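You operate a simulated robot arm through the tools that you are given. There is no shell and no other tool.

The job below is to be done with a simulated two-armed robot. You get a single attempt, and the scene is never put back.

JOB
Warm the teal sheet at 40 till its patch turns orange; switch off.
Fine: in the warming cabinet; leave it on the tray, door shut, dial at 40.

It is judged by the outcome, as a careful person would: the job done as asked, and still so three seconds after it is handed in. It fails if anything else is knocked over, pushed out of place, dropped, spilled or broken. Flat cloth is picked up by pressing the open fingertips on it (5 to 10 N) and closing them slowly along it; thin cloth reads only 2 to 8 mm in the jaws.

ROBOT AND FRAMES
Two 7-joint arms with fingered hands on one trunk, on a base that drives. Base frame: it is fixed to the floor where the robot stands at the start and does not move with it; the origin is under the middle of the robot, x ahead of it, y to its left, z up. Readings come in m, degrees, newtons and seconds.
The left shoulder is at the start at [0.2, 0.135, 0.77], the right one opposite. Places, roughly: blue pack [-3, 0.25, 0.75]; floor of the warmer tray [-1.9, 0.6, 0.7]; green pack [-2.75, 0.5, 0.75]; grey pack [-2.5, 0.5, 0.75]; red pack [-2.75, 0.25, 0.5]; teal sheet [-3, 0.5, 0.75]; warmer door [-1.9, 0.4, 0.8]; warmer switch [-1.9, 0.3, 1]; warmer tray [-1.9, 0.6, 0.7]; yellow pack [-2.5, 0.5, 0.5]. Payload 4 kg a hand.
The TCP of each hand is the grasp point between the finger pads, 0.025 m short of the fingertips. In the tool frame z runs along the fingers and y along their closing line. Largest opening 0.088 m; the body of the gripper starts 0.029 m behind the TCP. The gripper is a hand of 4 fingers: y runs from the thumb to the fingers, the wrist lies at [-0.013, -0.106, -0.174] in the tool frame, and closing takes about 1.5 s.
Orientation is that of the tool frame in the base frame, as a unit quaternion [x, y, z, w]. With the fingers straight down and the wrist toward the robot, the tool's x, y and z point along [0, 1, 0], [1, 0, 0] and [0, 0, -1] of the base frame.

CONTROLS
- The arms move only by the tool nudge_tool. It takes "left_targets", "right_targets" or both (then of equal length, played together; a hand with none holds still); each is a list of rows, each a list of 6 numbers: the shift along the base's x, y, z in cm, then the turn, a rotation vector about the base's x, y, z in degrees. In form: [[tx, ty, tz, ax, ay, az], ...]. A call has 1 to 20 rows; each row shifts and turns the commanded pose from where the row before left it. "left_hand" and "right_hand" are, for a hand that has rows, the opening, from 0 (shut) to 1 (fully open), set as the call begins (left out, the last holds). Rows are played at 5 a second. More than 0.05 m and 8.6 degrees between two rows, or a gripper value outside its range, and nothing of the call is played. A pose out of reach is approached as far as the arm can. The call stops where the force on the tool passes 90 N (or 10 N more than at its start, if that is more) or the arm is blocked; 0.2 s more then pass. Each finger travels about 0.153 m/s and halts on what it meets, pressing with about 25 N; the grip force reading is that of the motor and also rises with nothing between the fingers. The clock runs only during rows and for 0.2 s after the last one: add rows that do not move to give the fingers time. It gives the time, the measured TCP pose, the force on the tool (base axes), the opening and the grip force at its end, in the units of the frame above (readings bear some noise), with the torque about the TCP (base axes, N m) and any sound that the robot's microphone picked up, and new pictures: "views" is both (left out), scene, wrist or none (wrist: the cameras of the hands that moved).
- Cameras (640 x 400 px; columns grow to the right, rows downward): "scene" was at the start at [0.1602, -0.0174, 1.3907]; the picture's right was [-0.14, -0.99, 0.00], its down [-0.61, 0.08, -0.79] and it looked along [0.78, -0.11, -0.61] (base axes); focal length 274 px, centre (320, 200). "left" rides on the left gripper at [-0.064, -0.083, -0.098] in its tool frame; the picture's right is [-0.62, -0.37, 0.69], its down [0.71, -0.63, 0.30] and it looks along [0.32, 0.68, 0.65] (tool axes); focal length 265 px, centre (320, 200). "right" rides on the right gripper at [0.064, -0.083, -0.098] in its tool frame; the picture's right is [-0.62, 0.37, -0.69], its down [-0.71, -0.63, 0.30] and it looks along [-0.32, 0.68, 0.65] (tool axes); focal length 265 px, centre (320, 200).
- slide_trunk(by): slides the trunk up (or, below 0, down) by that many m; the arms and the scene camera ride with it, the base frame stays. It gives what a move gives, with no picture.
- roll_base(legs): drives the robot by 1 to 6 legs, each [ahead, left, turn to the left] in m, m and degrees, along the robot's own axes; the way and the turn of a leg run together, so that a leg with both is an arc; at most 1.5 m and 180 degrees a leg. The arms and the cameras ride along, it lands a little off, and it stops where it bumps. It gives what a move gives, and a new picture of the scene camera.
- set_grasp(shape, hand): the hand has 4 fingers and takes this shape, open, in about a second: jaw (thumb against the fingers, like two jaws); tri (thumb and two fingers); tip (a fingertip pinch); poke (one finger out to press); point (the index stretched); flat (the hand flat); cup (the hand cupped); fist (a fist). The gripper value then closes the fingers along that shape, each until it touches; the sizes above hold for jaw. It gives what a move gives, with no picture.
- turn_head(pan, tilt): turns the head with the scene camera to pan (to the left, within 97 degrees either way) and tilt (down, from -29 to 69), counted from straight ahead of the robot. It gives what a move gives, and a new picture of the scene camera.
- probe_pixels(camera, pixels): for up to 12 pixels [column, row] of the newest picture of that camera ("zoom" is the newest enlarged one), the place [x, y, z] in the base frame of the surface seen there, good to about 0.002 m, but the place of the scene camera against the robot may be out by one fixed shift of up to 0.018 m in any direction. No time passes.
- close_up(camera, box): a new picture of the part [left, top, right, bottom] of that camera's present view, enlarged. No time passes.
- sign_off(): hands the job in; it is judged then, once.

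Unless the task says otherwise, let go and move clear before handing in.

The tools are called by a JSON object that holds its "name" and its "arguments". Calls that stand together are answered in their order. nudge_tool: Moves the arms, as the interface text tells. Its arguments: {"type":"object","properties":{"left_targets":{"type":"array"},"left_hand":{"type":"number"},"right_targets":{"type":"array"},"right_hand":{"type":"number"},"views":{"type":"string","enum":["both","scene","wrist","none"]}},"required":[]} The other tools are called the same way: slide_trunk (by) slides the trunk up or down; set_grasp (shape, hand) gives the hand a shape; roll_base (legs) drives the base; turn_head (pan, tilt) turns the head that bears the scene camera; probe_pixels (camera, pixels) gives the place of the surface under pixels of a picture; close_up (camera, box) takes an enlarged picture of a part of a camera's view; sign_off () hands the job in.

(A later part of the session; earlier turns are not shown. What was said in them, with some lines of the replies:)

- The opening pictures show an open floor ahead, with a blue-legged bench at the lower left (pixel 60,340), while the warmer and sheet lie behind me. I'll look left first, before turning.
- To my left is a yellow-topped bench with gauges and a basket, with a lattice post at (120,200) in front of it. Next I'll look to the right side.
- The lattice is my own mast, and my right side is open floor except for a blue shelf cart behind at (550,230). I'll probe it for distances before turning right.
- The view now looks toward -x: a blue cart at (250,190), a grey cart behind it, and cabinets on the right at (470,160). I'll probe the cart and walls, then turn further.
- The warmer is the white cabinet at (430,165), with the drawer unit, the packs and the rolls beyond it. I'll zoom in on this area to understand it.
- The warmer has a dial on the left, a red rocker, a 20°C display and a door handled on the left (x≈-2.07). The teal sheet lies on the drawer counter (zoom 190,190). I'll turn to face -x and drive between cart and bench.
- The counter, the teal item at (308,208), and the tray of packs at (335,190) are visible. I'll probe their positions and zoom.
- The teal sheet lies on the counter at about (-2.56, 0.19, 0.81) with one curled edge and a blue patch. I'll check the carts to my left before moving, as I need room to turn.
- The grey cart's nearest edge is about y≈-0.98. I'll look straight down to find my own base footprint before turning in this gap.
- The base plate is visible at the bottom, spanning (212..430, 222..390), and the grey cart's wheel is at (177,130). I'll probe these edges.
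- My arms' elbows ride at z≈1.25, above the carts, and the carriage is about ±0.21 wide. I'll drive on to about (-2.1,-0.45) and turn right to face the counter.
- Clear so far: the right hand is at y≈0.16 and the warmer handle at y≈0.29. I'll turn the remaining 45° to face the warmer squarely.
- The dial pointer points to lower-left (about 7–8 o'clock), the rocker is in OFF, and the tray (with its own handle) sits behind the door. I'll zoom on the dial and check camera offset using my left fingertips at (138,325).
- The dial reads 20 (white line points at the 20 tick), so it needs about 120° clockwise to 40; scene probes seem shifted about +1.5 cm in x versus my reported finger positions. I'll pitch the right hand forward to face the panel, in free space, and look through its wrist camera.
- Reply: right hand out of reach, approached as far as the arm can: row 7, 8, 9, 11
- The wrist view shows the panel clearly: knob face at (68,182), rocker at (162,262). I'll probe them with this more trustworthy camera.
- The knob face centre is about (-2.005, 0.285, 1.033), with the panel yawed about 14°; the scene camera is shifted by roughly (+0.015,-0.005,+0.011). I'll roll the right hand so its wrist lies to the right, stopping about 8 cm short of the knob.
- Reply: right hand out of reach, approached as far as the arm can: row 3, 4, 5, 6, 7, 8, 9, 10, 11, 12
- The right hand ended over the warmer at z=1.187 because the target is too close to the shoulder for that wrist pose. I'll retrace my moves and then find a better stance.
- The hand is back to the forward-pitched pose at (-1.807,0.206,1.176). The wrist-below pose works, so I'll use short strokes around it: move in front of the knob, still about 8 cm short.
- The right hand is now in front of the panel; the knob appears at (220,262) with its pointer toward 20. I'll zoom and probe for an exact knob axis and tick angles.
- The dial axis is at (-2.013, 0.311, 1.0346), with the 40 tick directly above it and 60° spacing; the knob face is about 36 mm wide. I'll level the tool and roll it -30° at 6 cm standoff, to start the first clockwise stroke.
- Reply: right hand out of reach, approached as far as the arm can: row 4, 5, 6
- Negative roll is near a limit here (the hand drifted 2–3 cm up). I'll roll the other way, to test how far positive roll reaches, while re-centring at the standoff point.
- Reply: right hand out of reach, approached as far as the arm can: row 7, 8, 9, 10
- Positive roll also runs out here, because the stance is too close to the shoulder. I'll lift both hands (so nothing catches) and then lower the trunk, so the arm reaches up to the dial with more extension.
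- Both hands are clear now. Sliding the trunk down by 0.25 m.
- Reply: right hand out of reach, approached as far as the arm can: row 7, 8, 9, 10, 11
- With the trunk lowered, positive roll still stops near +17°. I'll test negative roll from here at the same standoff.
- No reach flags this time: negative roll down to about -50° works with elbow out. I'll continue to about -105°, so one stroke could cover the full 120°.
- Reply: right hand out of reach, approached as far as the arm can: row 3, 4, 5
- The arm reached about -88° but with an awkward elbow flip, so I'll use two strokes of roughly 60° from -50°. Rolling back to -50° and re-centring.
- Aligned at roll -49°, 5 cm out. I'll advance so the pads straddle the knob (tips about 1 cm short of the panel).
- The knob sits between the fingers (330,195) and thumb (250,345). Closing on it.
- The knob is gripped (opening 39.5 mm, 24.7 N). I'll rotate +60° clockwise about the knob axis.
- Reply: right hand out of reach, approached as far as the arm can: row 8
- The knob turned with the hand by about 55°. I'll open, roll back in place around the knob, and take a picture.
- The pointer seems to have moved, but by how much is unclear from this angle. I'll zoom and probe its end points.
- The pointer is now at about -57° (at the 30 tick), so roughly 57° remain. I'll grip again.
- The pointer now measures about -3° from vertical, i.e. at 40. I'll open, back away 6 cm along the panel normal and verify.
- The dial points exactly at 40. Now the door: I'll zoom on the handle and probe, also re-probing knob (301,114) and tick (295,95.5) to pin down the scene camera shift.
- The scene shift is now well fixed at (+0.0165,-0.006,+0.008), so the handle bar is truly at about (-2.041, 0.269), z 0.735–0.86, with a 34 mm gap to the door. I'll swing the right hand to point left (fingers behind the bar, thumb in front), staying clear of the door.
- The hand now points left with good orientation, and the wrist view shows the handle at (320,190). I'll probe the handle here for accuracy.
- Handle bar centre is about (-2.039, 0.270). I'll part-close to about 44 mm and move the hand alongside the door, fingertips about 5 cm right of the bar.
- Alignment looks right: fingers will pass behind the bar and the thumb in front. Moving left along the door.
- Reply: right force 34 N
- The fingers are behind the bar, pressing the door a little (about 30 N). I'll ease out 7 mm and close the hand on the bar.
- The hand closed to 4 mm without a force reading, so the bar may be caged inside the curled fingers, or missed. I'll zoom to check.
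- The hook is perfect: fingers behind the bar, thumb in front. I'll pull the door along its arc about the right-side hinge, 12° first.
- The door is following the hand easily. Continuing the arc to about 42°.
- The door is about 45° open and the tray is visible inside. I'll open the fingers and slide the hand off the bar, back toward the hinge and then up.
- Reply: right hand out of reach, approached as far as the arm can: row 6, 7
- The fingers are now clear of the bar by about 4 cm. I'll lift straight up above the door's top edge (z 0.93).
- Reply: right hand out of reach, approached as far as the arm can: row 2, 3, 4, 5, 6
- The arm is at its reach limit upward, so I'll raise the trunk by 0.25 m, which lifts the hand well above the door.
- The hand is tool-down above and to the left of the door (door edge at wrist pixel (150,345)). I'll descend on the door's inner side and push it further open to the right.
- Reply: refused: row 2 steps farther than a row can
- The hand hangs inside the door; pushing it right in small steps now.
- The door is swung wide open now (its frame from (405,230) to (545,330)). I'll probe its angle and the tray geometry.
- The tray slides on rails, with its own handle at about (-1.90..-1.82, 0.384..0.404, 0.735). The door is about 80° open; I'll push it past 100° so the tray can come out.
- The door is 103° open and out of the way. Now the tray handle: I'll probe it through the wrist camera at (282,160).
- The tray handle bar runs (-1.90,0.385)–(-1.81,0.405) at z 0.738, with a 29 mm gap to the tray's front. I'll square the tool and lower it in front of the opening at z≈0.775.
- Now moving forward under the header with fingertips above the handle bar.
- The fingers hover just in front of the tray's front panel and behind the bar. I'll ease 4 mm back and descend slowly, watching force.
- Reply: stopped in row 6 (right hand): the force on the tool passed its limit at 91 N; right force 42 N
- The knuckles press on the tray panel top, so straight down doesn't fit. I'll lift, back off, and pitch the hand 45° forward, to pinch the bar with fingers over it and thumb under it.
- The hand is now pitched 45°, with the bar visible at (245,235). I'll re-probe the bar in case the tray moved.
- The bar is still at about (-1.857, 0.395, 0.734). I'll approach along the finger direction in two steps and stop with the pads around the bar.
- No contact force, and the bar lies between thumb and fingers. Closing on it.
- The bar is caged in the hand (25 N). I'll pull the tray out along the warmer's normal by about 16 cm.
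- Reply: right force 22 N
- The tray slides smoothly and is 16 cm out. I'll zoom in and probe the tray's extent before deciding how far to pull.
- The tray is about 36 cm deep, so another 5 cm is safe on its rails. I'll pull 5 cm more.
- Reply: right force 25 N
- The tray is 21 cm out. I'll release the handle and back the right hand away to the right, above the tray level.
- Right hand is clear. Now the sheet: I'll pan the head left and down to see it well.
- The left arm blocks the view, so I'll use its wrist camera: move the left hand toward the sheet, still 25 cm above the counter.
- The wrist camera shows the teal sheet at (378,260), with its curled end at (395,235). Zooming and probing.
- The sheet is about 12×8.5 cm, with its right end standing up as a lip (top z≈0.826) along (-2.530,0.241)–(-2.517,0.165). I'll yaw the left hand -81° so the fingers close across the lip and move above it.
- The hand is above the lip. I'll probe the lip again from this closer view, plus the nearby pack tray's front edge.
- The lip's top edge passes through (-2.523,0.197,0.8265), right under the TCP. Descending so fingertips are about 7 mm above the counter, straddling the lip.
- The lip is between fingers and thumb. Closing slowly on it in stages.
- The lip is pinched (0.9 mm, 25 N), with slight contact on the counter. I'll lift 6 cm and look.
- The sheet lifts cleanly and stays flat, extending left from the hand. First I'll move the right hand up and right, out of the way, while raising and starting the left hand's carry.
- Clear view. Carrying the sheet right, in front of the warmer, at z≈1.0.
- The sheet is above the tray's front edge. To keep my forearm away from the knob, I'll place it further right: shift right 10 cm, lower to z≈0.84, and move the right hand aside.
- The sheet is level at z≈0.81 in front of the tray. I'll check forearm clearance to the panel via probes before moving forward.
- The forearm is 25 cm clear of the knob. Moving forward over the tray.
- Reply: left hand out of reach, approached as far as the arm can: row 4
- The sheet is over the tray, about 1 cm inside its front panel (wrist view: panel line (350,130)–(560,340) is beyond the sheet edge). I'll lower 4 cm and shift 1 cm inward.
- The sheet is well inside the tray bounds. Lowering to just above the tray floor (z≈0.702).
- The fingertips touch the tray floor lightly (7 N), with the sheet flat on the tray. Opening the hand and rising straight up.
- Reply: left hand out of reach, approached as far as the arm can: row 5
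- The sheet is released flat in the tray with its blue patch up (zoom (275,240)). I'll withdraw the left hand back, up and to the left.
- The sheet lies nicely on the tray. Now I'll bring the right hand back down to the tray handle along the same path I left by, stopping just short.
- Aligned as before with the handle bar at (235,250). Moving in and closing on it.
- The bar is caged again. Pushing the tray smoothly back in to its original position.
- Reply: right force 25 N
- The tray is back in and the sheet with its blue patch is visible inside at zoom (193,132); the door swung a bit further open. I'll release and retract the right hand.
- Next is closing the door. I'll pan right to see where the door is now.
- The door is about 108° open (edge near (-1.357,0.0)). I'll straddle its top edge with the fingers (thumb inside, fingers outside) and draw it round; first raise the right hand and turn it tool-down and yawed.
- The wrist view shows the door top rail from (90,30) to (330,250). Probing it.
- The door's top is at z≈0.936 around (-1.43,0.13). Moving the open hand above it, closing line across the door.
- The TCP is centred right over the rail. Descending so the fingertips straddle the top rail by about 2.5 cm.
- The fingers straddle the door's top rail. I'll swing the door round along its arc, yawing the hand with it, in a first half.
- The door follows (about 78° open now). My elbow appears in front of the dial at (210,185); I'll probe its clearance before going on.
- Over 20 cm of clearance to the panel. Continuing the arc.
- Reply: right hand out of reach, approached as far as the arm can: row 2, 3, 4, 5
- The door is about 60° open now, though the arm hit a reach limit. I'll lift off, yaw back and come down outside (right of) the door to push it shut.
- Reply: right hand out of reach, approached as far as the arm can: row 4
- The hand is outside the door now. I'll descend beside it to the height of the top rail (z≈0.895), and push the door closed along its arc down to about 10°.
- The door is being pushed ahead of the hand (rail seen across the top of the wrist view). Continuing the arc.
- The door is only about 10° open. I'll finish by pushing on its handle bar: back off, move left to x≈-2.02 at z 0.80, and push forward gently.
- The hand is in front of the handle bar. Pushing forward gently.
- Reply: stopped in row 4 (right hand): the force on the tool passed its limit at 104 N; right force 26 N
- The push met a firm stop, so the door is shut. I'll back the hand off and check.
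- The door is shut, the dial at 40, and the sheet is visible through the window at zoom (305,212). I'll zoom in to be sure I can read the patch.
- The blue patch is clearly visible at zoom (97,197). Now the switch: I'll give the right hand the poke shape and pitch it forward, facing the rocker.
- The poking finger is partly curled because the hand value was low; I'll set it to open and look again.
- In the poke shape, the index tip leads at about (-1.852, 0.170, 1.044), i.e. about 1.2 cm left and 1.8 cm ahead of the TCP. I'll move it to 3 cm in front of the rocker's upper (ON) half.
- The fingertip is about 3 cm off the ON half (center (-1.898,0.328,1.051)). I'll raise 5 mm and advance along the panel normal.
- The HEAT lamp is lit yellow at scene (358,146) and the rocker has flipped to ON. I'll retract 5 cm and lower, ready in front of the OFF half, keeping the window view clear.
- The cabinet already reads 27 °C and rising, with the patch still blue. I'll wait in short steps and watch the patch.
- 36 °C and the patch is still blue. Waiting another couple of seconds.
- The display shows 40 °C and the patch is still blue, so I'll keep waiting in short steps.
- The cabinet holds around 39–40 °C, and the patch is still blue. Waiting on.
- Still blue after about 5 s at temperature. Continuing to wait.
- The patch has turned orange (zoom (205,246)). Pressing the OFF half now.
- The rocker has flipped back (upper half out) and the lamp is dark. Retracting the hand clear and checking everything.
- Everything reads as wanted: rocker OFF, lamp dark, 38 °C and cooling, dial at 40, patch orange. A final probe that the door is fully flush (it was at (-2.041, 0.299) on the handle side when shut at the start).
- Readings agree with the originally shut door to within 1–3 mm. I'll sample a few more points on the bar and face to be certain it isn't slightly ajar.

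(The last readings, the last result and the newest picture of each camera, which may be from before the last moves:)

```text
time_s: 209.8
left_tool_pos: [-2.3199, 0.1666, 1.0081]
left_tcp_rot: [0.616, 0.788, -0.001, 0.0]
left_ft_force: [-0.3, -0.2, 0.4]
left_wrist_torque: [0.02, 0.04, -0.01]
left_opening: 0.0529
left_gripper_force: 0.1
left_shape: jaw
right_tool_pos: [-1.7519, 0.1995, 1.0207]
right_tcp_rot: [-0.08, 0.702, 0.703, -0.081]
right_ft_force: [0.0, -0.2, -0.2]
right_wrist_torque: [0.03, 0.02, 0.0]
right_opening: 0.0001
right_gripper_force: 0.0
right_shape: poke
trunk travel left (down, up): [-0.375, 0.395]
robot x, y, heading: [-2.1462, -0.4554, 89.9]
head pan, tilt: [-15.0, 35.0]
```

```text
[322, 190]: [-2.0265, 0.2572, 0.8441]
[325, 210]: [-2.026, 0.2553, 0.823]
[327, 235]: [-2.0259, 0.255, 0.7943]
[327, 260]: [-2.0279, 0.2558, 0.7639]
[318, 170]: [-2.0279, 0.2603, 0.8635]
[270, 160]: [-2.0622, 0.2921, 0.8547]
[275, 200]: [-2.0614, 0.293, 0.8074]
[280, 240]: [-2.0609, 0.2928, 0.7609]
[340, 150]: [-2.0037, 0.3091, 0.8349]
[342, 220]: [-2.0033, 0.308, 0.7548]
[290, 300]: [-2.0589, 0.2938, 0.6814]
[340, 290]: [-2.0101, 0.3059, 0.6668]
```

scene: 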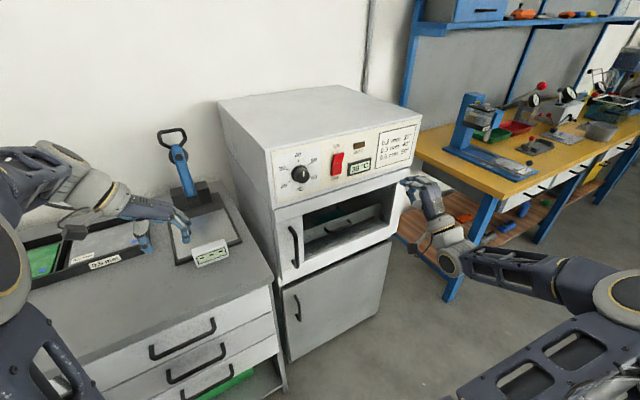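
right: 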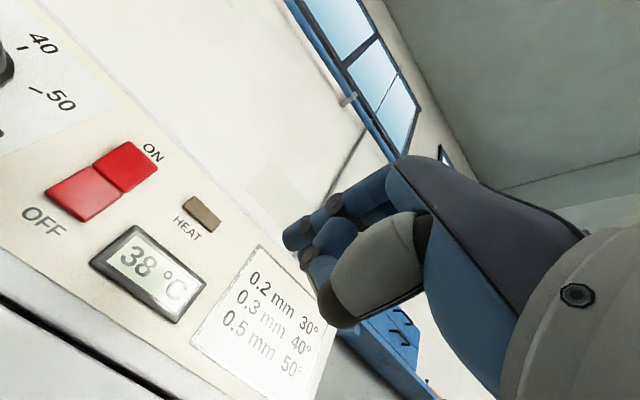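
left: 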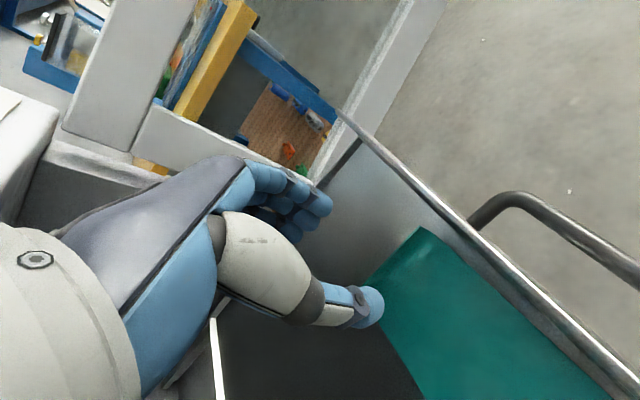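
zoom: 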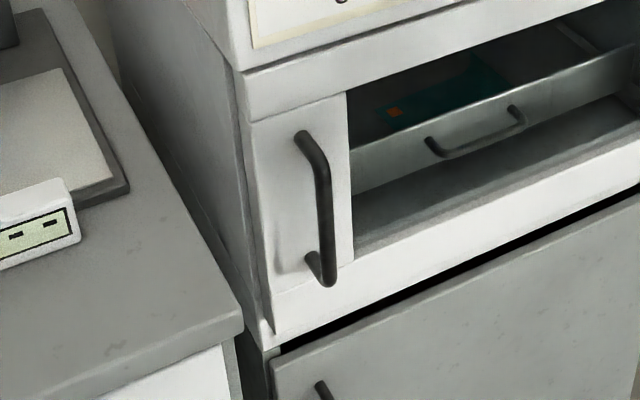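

The face and handle points match the shut-door plane within probe noise, so the door is closed. Both hands are clear, the sheet lies on the tray with its patch orange, the switch is off and the dial at 40, so I'm handing in.

{"name": "sign_off", "arguments": {}}

```text
The job is handed in.
```

The teal sheet was warmed at 40 until its patch turned orange. I then switched the cabinet off and handed the job in.

- **Sheet:** it lies flat on the tray in the warming cabinet, with the patch showing orange through the window.
- **Cabinet:** the switch is off, the HEAT lamp is dark, and the display had fallen to 38 °C when I last looked.
- **Door:** it is shut. Its face and handle measured within 1–3 mm of where they were when it was shut at the start.
- **Dial:** it points at 40.

I saw nothing else knocked over or dropped. Two moves were stopped by the force limit at about 90–100 N. One was when the hand pressed on the top of the tray while I was trying to hook its handle. The other was when the door met its stop as I closed it. I saw no damage or movement from either.
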